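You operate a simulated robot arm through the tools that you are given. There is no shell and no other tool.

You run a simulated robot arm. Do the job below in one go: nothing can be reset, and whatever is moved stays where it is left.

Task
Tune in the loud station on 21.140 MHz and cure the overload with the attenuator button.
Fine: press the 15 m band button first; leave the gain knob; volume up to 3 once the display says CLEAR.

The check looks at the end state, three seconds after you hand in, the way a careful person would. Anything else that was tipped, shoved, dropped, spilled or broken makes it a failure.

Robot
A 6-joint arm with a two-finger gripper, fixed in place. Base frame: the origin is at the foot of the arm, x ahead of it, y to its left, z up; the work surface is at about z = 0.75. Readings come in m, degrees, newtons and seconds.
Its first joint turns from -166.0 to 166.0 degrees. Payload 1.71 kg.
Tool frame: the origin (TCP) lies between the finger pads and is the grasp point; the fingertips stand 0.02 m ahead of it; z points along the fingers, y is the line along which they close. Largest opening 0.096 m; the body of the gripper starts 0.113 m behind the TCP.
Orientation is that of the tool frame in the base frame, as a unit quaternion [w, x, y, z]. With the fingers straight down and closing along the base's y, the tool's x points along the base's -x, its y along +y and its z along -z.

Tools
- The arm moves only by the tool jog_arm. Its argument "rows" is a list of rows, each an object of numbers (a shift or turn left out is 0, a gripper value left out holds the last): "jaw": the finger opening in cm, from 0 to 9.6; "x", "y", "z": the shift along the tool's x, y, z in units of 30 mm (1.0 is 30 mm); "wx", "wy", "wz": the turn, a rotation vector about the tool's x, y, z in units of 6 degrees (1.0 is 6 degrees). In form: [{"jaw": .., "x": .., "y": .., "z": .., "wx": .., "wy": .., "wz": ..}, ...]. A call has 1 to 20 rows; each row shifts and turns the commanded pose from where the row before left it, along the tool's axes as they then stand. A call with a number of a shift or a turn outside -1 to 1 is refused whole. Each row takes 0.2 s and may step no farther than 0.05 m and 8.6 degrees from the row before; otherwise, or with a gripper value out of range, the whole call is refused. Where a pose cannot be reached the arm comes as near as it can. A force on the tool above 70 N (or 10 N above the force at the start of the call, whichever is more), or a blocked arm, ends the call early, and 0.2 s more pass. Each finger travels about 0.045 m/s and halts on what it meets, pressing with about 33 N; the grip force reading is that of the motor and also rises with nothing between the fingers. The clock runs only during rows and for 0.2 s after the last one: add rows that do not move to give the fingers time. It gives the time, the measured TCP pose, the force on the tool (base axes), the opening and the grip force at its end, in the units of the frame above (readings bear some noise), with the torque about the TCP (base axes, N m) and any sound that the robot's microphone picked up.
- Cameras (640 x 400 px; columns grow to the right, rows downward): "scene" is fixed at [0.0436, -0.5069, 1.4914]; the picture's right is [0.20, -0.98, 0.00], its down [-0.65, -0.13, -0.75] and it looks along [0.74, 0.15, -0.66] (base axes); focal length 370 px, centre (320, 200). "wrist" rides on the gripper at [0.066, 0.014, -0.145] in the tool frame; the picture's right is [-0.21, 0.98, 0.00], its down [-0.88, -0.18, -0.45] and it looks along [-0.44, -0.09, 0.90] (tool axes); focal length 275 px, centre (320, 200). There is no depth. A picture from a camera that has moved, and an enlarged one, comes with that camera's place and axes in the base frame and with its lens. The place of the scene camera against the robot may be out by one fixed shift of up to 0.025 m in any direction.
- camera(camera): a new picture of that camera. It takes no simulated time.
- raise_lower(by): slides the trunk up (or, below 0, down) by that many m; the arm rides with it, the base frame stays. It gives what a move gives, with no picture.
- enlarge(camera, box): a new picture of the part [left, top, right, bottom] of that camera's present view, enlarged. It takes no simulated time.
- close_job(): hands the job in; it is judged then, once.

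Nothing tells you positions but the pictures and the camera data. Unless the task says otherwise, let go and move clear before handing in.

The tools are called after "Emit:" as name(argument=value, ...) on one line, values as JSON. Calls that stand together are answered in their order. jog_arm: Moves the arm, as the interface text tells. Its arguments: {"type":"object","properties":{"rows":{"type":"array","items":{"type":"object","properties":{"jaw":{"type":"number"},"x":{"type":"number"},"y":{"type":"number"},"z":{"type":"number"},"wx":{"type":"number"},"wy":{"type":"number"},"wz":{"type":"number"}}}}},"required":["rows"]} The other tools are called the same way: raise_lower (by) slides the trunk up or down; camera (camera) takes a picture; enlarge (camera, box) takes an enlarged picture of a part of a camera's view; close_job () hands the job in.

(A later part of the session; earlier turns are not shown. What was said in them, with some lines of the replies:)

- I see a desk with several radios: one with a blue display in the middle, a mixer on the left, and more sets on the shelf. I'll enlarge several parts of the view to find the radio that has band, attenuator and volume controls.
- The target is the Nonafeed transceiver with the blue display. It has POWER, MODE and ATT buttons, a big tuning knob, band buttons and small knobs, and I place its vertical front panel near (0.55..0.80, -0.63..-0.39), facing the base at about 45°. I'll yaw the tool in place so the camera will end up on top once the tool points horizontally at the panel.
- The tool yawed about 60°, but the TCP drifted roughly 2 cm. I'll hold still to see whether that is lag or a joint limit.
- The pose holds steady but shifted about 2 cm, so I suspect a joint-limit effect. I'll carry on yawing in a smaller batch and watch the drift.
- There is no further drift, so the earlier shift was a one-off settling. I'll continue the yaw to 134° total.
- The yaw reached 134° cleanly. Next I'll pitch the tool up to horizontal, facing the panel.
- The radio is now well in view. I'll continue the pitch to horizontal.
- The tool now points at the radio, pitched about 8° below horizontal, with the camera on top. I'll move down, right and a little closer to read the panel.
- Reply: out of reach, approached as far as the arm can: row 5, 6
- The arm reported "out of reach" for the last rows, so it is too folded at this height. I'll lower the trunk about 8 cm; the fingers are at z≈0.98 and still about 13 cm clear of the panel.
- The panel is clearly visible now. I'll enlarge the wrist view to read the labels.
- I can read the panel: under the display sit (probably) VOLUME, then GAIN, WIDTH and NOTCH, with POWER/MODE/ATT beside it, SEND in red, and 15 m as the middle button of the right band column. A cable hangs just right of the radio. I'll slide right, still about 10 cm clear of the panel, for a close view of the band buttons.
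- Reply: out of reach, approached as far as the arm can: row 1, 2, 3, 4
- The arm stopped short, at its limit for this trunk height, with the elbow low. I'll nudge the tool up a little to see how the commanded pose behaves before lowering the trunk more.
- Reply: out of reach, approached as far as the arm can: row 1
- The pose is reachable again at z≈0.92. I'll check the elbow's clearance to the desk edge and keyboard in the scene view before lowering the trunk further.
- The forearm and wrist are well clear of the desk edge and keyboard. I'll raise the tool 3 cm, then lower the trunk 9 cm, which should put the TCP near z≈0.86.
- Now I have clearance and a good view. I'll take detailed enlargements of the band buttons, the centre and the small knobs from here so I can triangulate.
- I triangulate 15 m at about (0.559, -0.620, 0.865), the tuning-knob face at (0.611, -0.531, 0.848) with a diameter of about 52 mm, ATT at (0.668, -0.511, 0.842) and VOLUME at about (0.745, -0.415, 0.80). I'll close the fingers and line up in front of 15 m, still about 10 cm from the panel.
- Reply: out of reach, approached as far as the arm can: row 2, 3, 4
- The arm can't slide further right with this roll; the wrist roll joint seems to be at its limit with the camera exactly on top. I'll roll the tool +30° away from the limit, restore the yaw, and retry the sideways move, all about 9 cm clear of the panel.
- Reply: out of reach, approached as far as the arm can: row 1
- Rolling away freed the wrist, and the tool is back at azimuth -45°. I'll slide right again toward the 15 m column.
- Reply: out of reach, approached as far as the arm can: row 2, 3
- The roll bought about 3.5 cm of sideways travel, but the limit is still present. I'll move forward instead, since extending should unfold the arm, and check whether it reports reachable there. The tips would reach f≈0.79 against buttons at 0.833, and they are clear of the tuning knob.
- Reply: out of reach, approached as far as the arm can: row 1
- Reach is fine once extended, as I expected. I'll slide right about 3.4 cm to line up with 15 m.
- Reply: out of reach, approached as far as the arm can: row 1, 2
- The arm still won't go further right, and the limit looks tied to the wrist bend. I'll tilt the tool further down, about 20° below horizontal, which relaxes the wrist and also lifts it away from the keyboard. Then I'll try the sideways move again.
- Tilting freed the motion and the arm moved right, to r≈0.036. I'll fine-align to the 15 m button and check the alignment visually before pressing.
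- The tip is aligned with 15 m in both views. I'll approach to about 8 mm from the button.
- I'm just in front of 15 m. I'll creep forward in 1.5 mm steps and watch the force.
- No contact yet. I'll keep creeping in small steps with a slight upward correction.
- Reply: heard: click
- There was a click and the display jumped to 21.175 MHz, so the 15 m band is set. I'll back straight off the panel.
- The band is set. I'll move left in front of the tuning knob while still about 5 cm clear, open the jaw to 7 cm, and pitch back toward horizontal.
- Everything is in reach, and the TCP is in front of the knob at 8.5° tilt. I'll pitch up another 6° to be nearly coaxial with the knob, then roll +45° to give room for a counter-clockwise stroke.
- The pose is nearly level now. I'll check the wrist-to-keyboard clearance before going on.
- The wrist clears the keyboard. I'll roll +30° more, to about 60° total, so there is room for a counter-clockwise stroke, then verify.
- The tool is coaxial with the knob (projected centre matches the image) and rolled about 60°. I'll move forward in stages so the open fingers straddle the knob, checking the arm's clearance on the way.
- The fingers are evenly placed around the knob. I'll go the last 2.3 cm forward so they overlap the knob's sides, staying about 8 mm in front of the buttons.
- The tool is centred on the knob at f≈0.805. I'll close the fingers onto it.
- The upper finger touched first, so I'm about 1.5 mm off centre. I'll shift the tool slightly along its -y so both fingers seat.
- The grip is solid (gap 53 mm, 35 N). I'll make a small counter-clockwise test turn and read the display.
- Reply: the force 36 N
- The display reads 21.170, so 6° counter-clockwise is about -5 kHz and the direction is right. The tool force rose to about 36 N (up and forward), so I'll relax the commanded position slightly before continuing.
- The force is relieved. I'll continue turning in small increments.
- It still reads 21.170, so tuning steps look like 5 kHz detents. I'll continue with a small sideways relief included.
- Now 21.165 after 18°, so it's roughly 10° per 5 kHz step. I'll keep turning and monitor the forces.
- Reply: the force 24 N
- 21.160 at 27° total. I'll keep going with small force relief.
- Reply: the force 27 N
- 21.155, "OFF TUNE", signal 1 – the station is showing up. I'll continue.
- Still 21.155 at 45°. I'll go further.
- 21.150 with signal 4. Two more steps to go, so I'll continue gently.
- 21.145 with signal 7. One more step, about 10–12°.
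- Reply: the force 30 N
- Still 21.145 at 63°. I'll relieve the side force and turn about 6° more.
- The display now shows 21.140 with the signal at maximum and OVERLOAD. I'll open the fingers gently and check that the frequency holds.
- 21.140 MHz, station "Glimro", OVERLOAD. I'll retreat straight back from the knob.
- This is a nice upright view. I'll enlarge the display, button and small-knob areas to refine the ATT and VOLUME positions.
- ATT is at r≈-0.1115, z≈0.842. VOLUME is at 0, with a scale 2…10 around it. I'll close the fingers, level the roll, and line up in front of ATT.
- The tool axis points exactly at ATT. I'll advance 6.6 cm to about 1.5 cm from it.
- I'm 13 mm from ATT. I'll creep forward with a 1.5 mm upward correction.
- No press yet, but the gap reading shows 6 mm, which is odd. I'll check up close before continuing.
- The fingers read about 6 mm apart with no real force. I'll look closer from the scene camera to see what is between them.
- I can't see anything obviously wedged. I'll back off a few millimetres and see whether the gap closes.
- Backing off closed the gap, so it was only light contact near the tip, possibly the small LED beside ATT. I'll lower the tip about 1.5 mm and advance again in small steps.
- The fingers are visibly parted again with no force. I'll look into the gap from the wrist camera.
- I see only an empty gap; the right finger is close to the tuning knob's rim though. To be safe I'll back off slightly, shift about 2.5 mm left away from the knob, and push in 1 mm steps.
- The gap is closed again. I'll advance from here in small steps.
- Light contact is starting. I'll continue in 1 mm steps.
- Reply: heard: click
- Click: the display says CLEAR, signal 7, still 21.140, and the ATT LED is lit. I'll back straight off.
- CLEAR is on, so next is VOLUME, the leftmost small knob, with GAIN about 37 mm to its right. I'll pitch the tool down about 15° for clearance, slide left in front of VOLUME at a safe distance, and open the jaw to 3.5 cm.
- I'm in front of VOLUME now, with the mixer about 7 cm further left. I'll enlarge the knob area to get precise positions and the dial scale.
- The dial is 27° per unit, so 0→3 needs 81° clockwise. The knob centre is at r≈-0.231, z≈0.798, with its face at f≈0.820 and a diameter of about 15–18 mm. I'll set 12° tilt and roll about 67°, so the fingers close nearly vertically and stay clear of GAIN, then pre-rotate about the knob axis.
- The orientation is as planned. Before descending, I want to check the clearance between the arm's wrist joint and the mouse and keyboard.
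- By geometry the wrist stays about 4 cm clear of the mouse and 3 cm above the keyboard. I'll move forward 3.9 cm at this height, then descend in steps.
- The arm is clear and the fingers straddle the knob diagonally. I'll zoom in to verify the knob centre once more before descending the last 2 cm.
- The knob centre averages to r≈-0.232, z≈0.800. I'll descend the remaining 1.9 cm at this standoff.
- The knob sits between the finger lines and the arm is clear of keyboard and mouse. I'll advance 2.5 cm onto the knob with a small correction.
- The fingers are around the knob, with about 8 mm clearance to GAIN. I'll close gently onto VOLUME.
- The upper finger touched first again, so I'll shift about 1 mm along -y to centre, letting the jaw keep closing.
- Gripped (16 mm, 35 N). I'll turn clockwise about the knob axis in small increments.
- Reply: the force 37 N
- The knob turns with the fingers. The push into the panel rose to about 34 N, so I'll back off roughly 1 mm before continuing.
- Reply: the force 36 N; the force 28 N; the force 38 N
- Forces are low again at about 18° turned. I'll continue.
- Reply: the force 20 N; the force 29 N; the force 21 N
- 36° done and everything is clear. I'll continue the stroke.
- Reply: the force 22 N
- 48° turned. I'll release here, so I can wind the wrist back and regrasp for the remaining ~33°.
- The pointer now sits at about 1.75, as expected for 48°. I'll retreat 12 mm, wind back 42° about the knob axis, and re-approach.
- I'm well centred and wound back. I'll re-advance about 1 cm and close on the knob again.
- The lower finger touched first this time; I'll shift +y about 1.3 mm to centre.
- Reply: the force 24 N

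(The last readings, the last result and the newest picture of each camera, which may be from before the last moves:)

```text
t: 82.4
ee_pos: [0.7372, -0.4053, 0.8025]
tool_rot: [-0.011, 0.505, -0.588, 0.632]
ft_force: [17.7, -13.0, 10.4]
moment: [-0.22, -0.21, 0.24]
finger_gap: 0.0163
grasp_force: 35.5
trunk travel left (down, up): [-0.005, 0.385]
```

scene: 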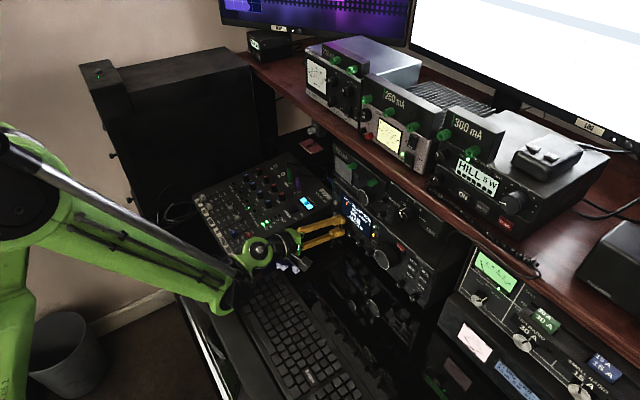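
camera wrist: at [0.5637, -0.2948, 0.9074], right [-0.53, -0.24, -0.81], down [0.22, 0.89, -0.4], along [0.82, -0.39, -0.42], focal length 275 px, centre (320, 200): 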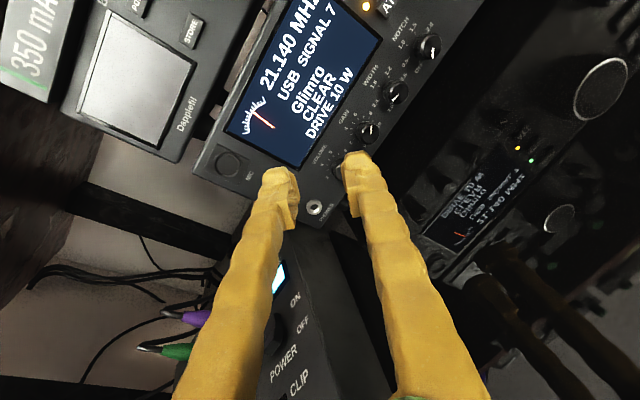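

Gripped again. I'll relieve and turn in increments.

Emit:
jog_arm(rows=[{"x": 0.008, "y": -0.012, "z": 0.018}, {"wx": 0.0406, "wy": -0.0954, "wz": 0.4886, "x": 0.0053, "y": 0.0023}, {"wx": 0.0406, "wy": -0.0954, "wz": 0.4886, "x": 0.0053, "y": 0.0023}, {"x": 0}])

```text
t: 83.4
ee_pos: [0.7369, -0.4062, 0.803]
tool_rot: [-0.05, 0.479, -0.611, 0.628]
ft_force: [20.2, -4.8, 19.0]
moment: [-0.25, -0.22, 0.39]
finger_gap: 0.0162
grasp_force: 35.1
trunk travel left (down, up): [-0.005, 0.385]
```

Emit:
jog_arm(rows=[{"x": 0.004, "y": -0.025, "z": 0.016}, {"wx": 0.0406, "wy": -0.0954, "wz": 0.4886, "x": 0.0053, "y": 0.0023}, {"wx": 0.0406, "wy": -0.0954, "wz": 0.4886, "x": 0.0053, "y": 0.0023}, {"x": 0}])

Emit:
enlarge(camera="wrist", box=[250, 110, 400, 230])

```text
t: 84.4
ee_pos: [0.7361, -0.406, 0.8047]
tool_rot: [0.091, -0.454, 0.631, -0.622]
ft_force: [0.3, 22.2, 2.0]
moment: [-0.08, -0.11, 0.47]
finger_gap: 0.0161
grasp_force: 35.3
trunk travel left (down, up): [-0.005, 0.385]
```

```text
3.33 times, centred on (325, 170) of wrist
camera zoom: at [0.5952, -0.3518, 0.8505], right [-0.33, -0.04, -0.94], down [0.28, 0.95, -0.14], along [0.9, -0.31, -0.3], focal length 918 px, centre (303, 300)
```

zoom: 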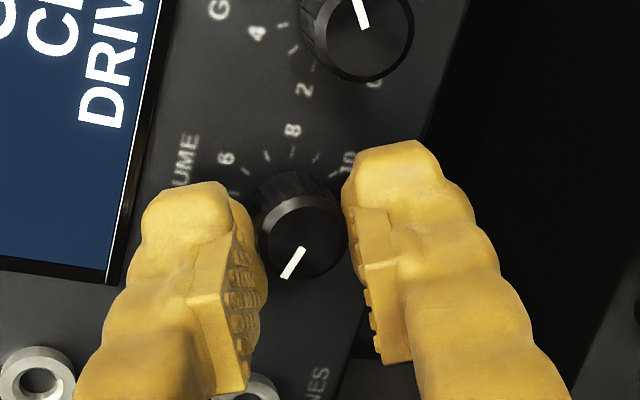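

Emit:
jog_arm(rows=[{"x": -0.019, "y": -0.006, "z": -0.016}, {"wx": 0.0406, "wy": -0.0954, "wz": 0.4886, "x": 0.0053, "y": 0.0023}, {"wx": 0.0406, "wy": -0.0954, "wz": 0.4886, "x": 0.0053, "y": 0.0023}, {"x": 0}])

```text
t: 85.4
ee_pos: [0.7367, -0.4061, 0.8036]
tool_rot: [0.13, -0.427, 0.65, -0.615]
ft_force: [-2.2, 10.3, -6.1]
moment: [-0.03, -0.07, 0.09]
finger_gap: 0.0162
grasp_force: 34.8
trunk travel left (down, up): [-0.005, 0.385]
```

Forces are low at 18° of this stroke. I'll continue.

Emit:
jog_arm(rows=[{"wx": 0.0406, "wy": -0.0954, "wz": 0.4886, "x": 0.0053, "y": 0.0023}, {"wx": 0.0406, "wy": -0.0954, "wz": 0.4886, "x": 0.0053, "y": 0.0023}, {"x": 0}])

```text
t: 86.2
ee_pos: [0.7367, -0.4064, 0.8033]
tool_rot: [0.171, -0.399, 0.666, -0.607]
ft_force: [2.5, 10.5, 3.7]
moment: [-0.16, -0.13, 0.23]
finger_gap: 0.0164
grasp_force: 34.9
trunk travel left (down, up): [-0.005, 0.385]
```

Emit:
jog_arm(rows=[{"wx": 0.0406, "wy": -0.0954, "wz": 0.4886, "x": -0.006, "y": 0.0023}, {"wx": 0.0406, "wy": -0.0954, "wz": 0.4886, "x": 0.0053, "y": 0.0023}, {"x": 0}])

Emit:
enlarge(camera="wrist", box=[270, 130, 370, 210])

```text
t: 87.0
ee_pos: [0.7354, -0.407, 0.8039]
tool_rot: [0.209, -0.368, 0.683, -0.595]
ft_force: [5.4, 10.3, 13.4]
moment: [-0.3, -0.3, 0.24]
finger_gap: 0.0163
grasp_force: 35.0
trunk travel left (down, up): [-0.005, 0.385]
```

```text
5.00 times, centred on (320, 170) of wrist
camera zoom: at [0.5866, -0.3604, 0.8297], right [-0.12, 0.17, -0.98], down [0.29, 0.95, 0.13], along [0.95, -0.26, -0.16], focal length 1376 px, centre (320, 350)
```

zoom: 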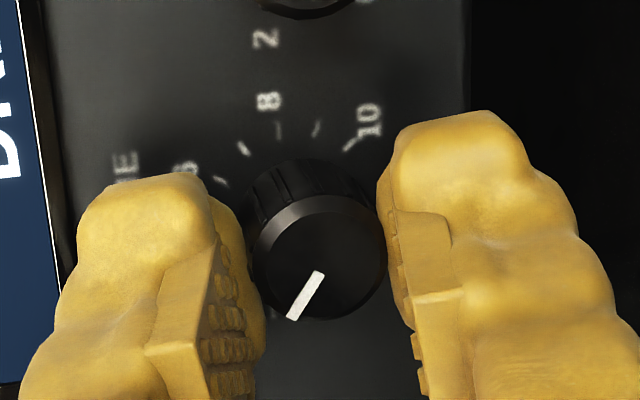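

The pointer computes to about 2.9. I'll turn 3° more.

Emit:
jog_arm(rows=[{"wx": 0.0406, "wy": -0.0954, "wz": 0.4886, "x": 0.003, "y": -0.008}, {"x": 0}])

Emit:
enlarge(camera="wrist", box=[270, 130, 370, 210])

```text
t: 87.6
ee_pos: [0.7374, -0.4061, 0.8044]
tool_rot: [0.23, -0.354, 0.689, -0.589]
ft_force: [8.3, 4.6, 21.2]
moment: [-0.37, -0.29, 0.22]
finger_gap: 0.0165
grasp_force: 35.2
trunk travel left (down, up): [-0.005, 0.385]
```

```text
5.00 times, centred on (320, 170) of wrist
camera zoom: at [0.5856, -0.3613, 0.8259], right [-0.08, 0.21, -0.97], down [0.28, 0.94, 0.18], along [0.96, -0.26, -0.13], focal length 1376 px, centre (320, 350)
```

zoom: 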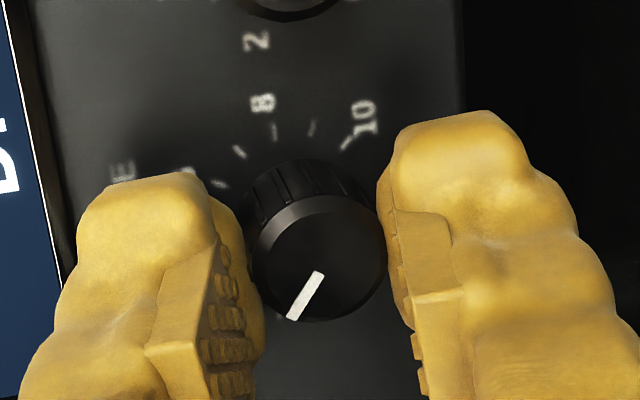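

That should be at 3. I'll relieve the load and open the fingers.

Emit:
jog_arm(rows=[{"y": -0.022}, {"x": 0}, {"jaw": 2.6}, {"x": 0}, {"x": 0}])

Emit:
enlarge(camera="wrist", box=[270, 130, 370, 210])

```text
t: 88.8
ee_pos: [0.7356, -0.4079, 0.8034]
tool_rot: [0.228, -0.353, 0.69, -0.589]
ft_force: [0.2, 0.8, 0.4]
moment: [0.0, -0.02, 0.02]
finger_gap: 0.0259
grasp_force: 0.1
trunk travel left (down, up): [-0.005, 0.385]
```

```text
5.00 times, centred on (320, 170) of wrist
camera zoom: at [0.5858, -0.3617, 0.8257], right [-0.08, 0.21, -0.97], down [0.28, 0.94, 0.18], along [0.96, -0.26, -0.14], focal length 1376 px, centre (320, 350)
```

zoom: 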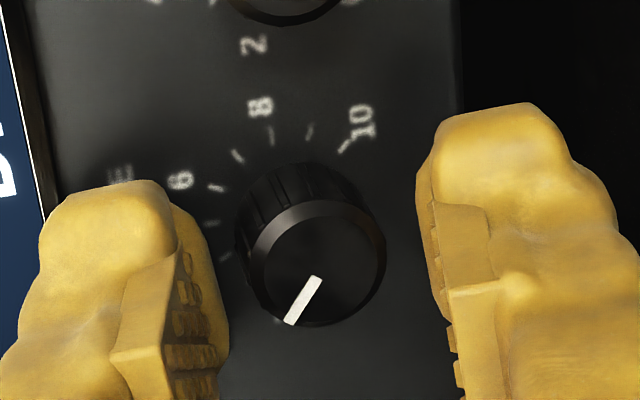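

Released cleanly. I'll retreat 3.5 cm straight back, then rise 5 cm to get clear.

Emit:
jog_arm(rows=[{"x": -0.0474, "y": 0.111, "z": -0.57}, {"x": -0.0474, "y": 0.111, "z": -0.57}, {"x": 0.0845, "y": -0.81, "z": -0.168}, {"x": 0.0845, "y": -0.81, "z": -0.168}, {"x": 0}])

Emit:
camera(camera="wrist")

Emit:
camera(camera="scene")

Emit:
enlarge(camera="scene", box=[325, 200, 385, 245])

```text
t: 90.0
ee_pos: [0.7115, -0.3834, 0.8547]
tool_rot: [0.228, -0.354, 0.69, -0.589]
ft_force: [-0.4, -0.2, 0.3]
moment: [-0.02, -0.01, -0.02]
finger_gap: 0.0256
grasp_force: 0.1
trunk travel left (down, up): [-0.005, 0.385]
```

```text
taken
camera wrist: at [0.5611, -0.3373, 0.8757], right [-0.08, 0.21, -0.97], down [0.28, 0.94, 0.18], along [0.96, -0.26, -0.14], focal length 275 px, centre (320, 200)
```

wrist: 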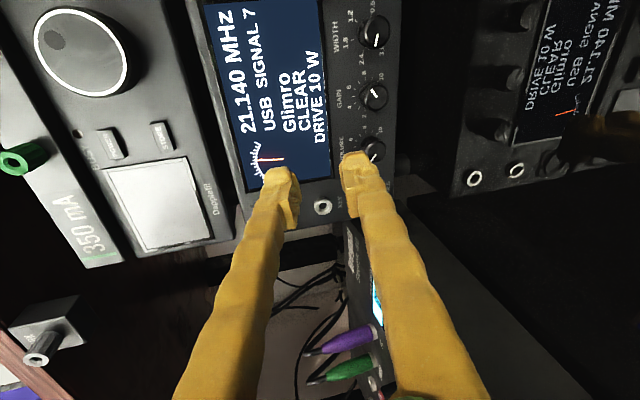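

```text
taken
```

scene: 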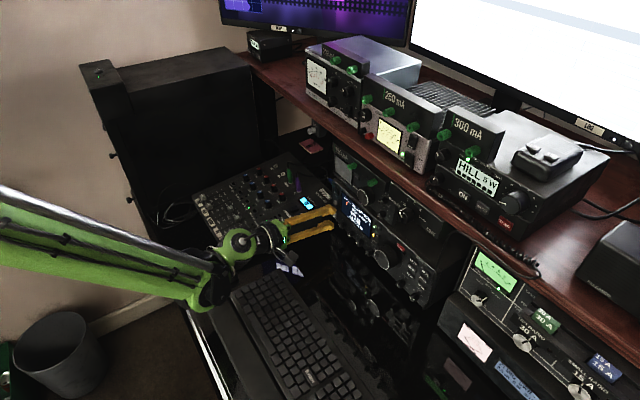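

```text
8.89 times, centred on (355, 222) of scene
camera zoom: at [0.0436, -0.5069, 1.4914], right [0.2, -0.98, 0.0], down [-0.65, -0.13, -0.75], along [0.74, 0.15, -0.66], focal length 3284 px, centre (9, 0)
```

zoom: 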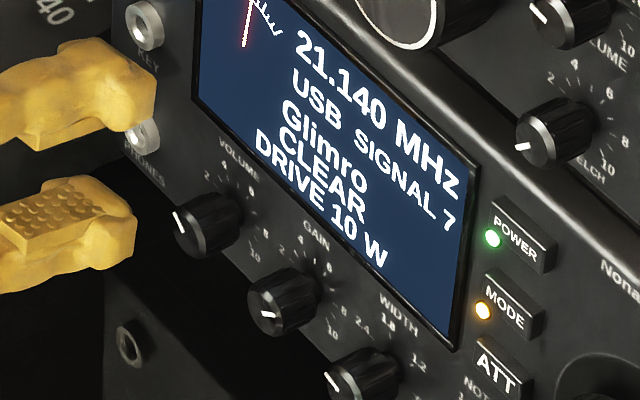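

The display holds at 21.140 / CLEAR / signal 7. To verify the VOLUME pointer accurately I'll back off a little more, roll the camera upright, and look from the front.

Emit:
jog_arm(rows=[{"z": -0.8}, {"wz": -1}, {"wz": -1}, {"wz": -1}, {"wz": -1}, {"wz": -1}, {"wz": -1}, {"wz": -1}, {"wz": -1}, {"wz": -1}, {"wz": -1}, {"wz": -1}, {"wz": -1}, {"wz": -1}, {"wz": -1}, {"wz": -0.7}, {"x": 0}])

Emit:
camera(camera="wrist")

Emit:
camera(camera="scene")

```text
t: 93.6
ee_pos: [0.6953, -0.3668, 0.8584]
tool_rot: [0.247, 0.733, -0.249, 0.582]
ft_force: [0.0, 0.3, 0.5]
moment: [0.02, 0.0, 0.01]
finger_gap: 0.0259
grasp_force: 0.0
trunk travel left (down, up): [-0.005, 0.385]
```

```text
taken
camera wrist: at [0.5931, -0.2881, 0.9521], right [-0.68, -0.72, -0.13], down [-0.38, 0.5, -0.78], along [0.63, -0.48, -0.61], focal length 275 px, centre (320, 200)
```

wrist: 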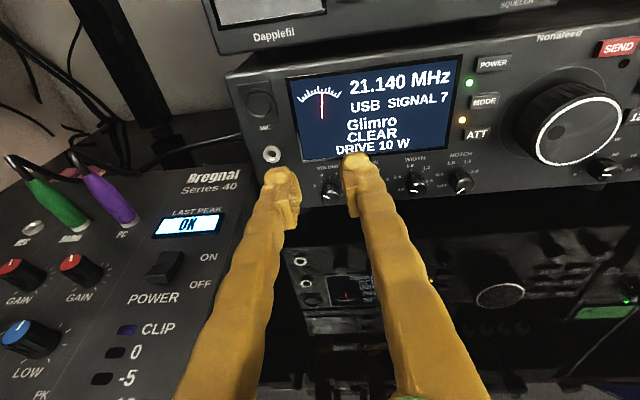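

```text
taken
```

scene: 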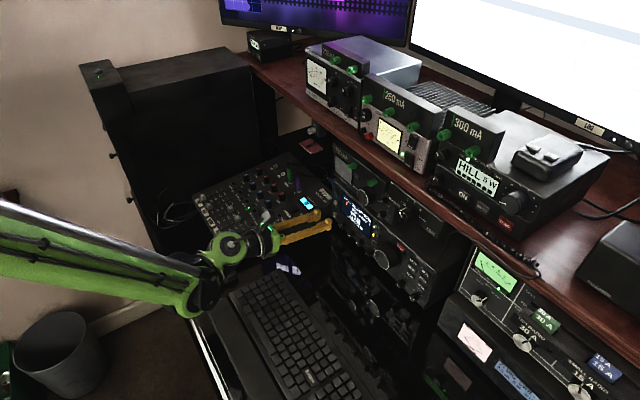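

Emit:
enlarge(camera="wrist", box=[290, 155, 360, 215])

Emit:
enlarge(camera="wrist", box=[280, 60, 520, 210])

```text
6.67 times, centred on (325, 185) of wrist
camera zoom: at [0.5931, -0.2881, 0.9521], right [-0.68, -0.72, -0.13], down [-0.38, 0.5, -0.78], along [0.63, -0.48, -0.61], focal length 1835 px, centre (287, 300)
```

zoom: 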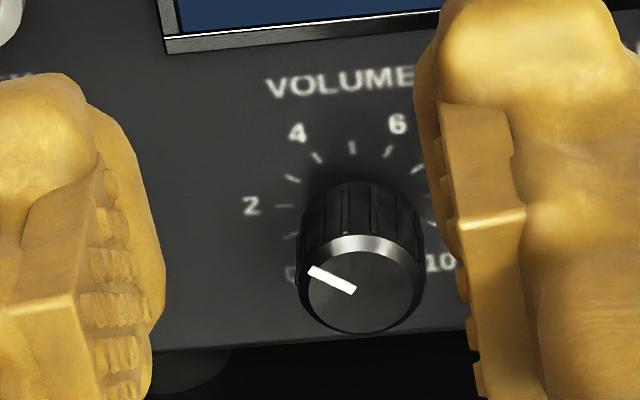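

```text
2.67 times, centred on (400, 135) of wrist
camera zoom: at [0.5931, -0.2881, 0.9521], right [-0.68, -0.72, -0.13], down [-0.38, 0.5, -0.78], along [0.63, -0.48, -0.61], focal length 734 px, centre (107, 373)
```

zoom: 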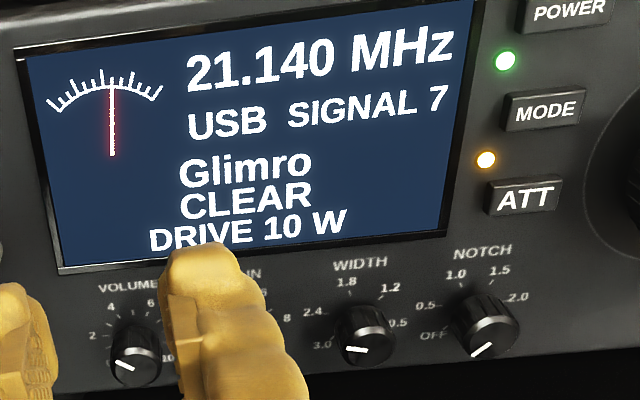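

The pointer computes to 37.5° above horizontal-left, about 3.04 on the dial, so VOLUME is at 3. The display reads 21.140 MHz, CLEAR, ATT LED on. I'll retreat 6 cm along the tool axis and then raise the trunk to move clear.

Emit:
jog_arm(rows=[{"z": -0.7}, {"z": -0.7}, {"z": -0.7}, {"x": 0}])

Emit:
camera(camera="scene")

Emit:
camera(camera="wrist")

```text
t: 94.6
ee_pos: [0.648, -0.3249, 0.8711]
tool_rot: [0.246, 0.734, -0.249, 0.583]
ft_force: [0.0, 0.1, -0.1]
moment: [-0.01, 0.02, 0.0]
finger_gap: 0.026
grasp_force: 0.0
trunk travel left (down, up): [-0.005, 0.385]
```

```text
taken
```

scene: 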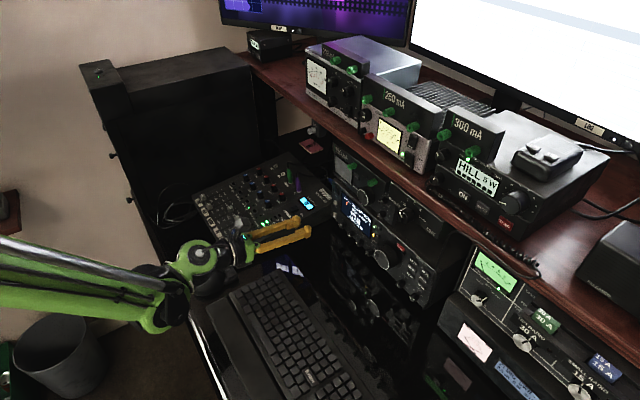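

```text
taken
camera wrist: at [0.5472, -0.2461, 0.9643], right [-0.68, -0.72, -0.13], down [-0.38, 0.5, -0.78], along [0.63, -0.48, -0.61], focal length 275 px, centre (320, 200)
```

wrist: 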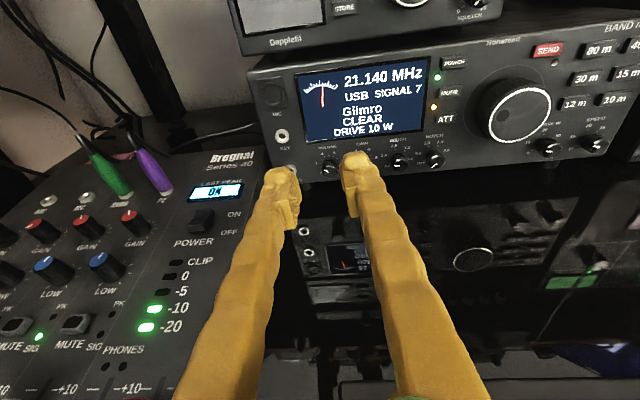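

All clear of the radio. I'll raise the trunk to lift the arm well away and then do a final inspection.

Emit:
raise_lower(by=0.12)

Emit:
camera(camera="scene")

Emit:
camera(camera="wrist")

Emit:
enlarge(camera="scene", box=[325, 190, 425, 270])

Emit:
enlarge(camera="scene", box=[330, 220, 450, 310])

```text
t: 96.1
ee_pos: [0.6487, -0.3238, 0.9904]
tool_rot: [0.247, 0.734, -0.25, 0.581]
ft_force: [-1.1, 0.3, -0.1]
moment: [0.04, 0.01, -0.03]
finger_gap: 0.0262
grasp_force: 0.0
trunk travel left (down, up): [-0.125, 0.265]
```

```text
taken
```

scene: 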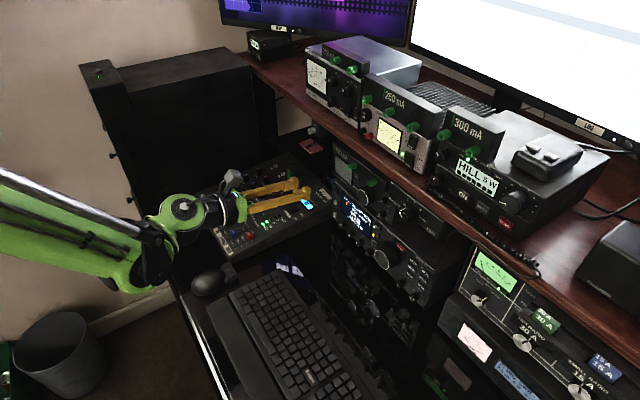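

```text
taken
camera wrist: at [0.5473, -0.2463, 1.0841], right [-0.68, -0.72, -0.13], down [-0.38, 0.5, -0.78], along [0.63, -0.48, -0.61], focal length 275 px, centre (320, 200)
```

wrist: 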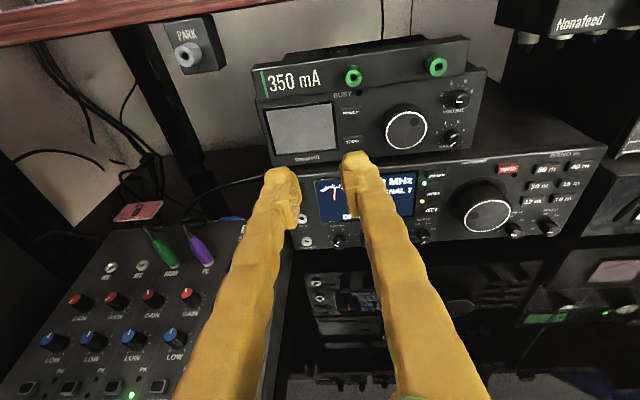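

```text
5.00 times, centred on (375, 230) of scene
camera zoom: at [0.0436, -0.5069, 1.4914], right [0.2, -0.98, 0.0], down [-0.65, -0.13, -0.75], along [0.74, 0.15, -0.66], focal length 1848 px, centre (45, 50)
```

zoom: 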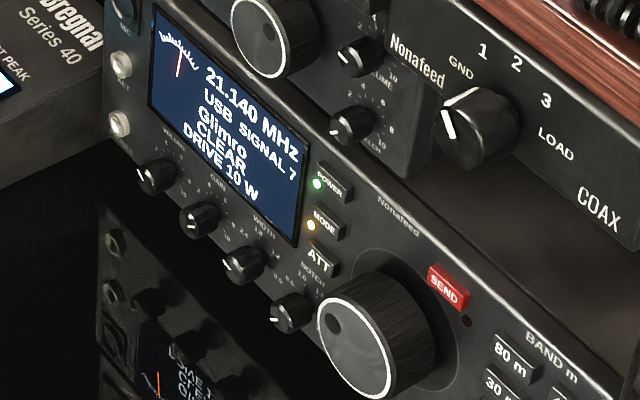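

```text
4.44 times, centred on (390, 265) of scene
camera zoom: at [0.0436, -0.5069, 1.4914], right [0.2, -0.98, 0.0], down [-0.65, -0.13, -0.75], along [0.74, 0.15, -0.66], focal length 1642 px, centre (9, -89)
```

zoom: 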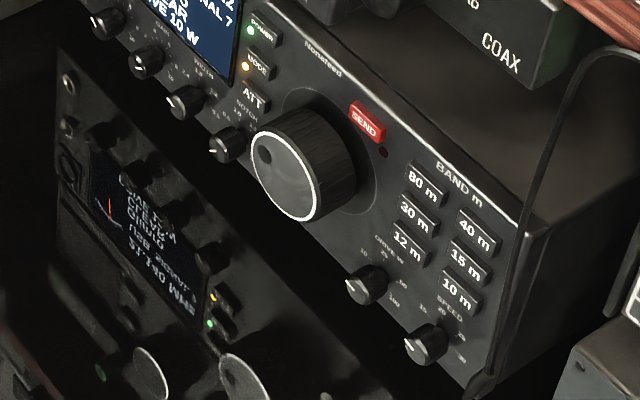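

The radio hasn't moved and the keyboard and mouse are in place. One last close check of the VOLUME and GAIN pointers.

Emit:
enlarge(camera="scene", box=[335, 210, 375, 240])

Emit:
enlarge(camera="scene", box=[325, 205, 385, 250])

```text
13.33 times, centred on (355, 225) of scene
camera zoom: at [0.0436, -0.5069, 1.4914], right [0.2, -0.98, 0.0], down [-0.65, -0.13, -0.75], along [0.74, 0.15, -0.66], focal length 4926 px, centre (-147, -133)
```

zoom: 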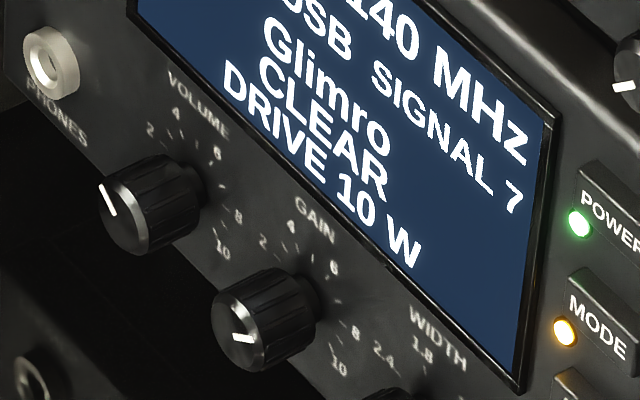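

```text
8.89 times, centred on (355, 228) of scene
camera zoom: at [0.0436, -0.5069, 1.4914], right [0.2, -0.98, 0.0], down [-0.65, -0.13, -0.75], along [0.74, 0.15, -0.66], focal length 3284 px, centre (9, -44)
```

zoom: 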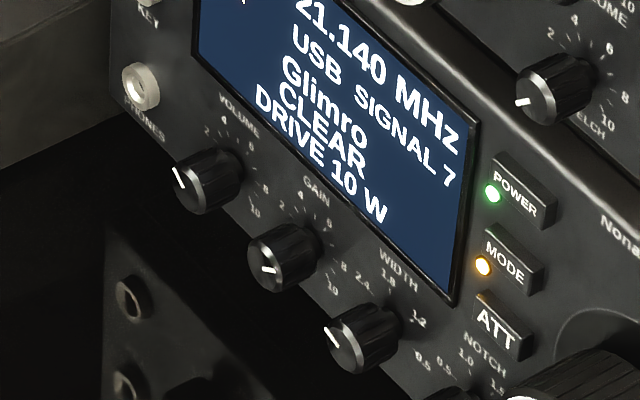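

The end state is confirmed: 21.140 MHz, station Glimro, CLEAR, ATT LED on, and the VOLUME pointer at 3. GAIN and the other knobs are unchanged, nothing has been moved, and the arm is clear. I'm handing in.

Emit:
close_job()

```text
The job is handed in.
```

The radio is tuned to the loud station on 21.140 MHz and the overload is gone. The job is handed in.

- **Band:** I pressed the 15 m button first; the display jumped to 21.175 MHz.
- **Tuning:** I turned the main knob down to 21.140 MHz. The station showed as "Glimro" at signal 10 with OVERLOAD.
- **Attenuator:** one press of ATT. The display went to CLEAR at signal 7, and the ATT LED is lit.
- **Volume:** turned up from 0 after CLEAR appeared. Two camera readings put the pointer at about 2.9 and 3.0, so it sits at 3 within reading error.
- **Left alone:** the gain knob was not touched and its pointer looks unchanged in before-and-after pictures.

The radio, keyboard and mouse look to be where they were in the last pictures. The arm is open, backed off and raised clear.
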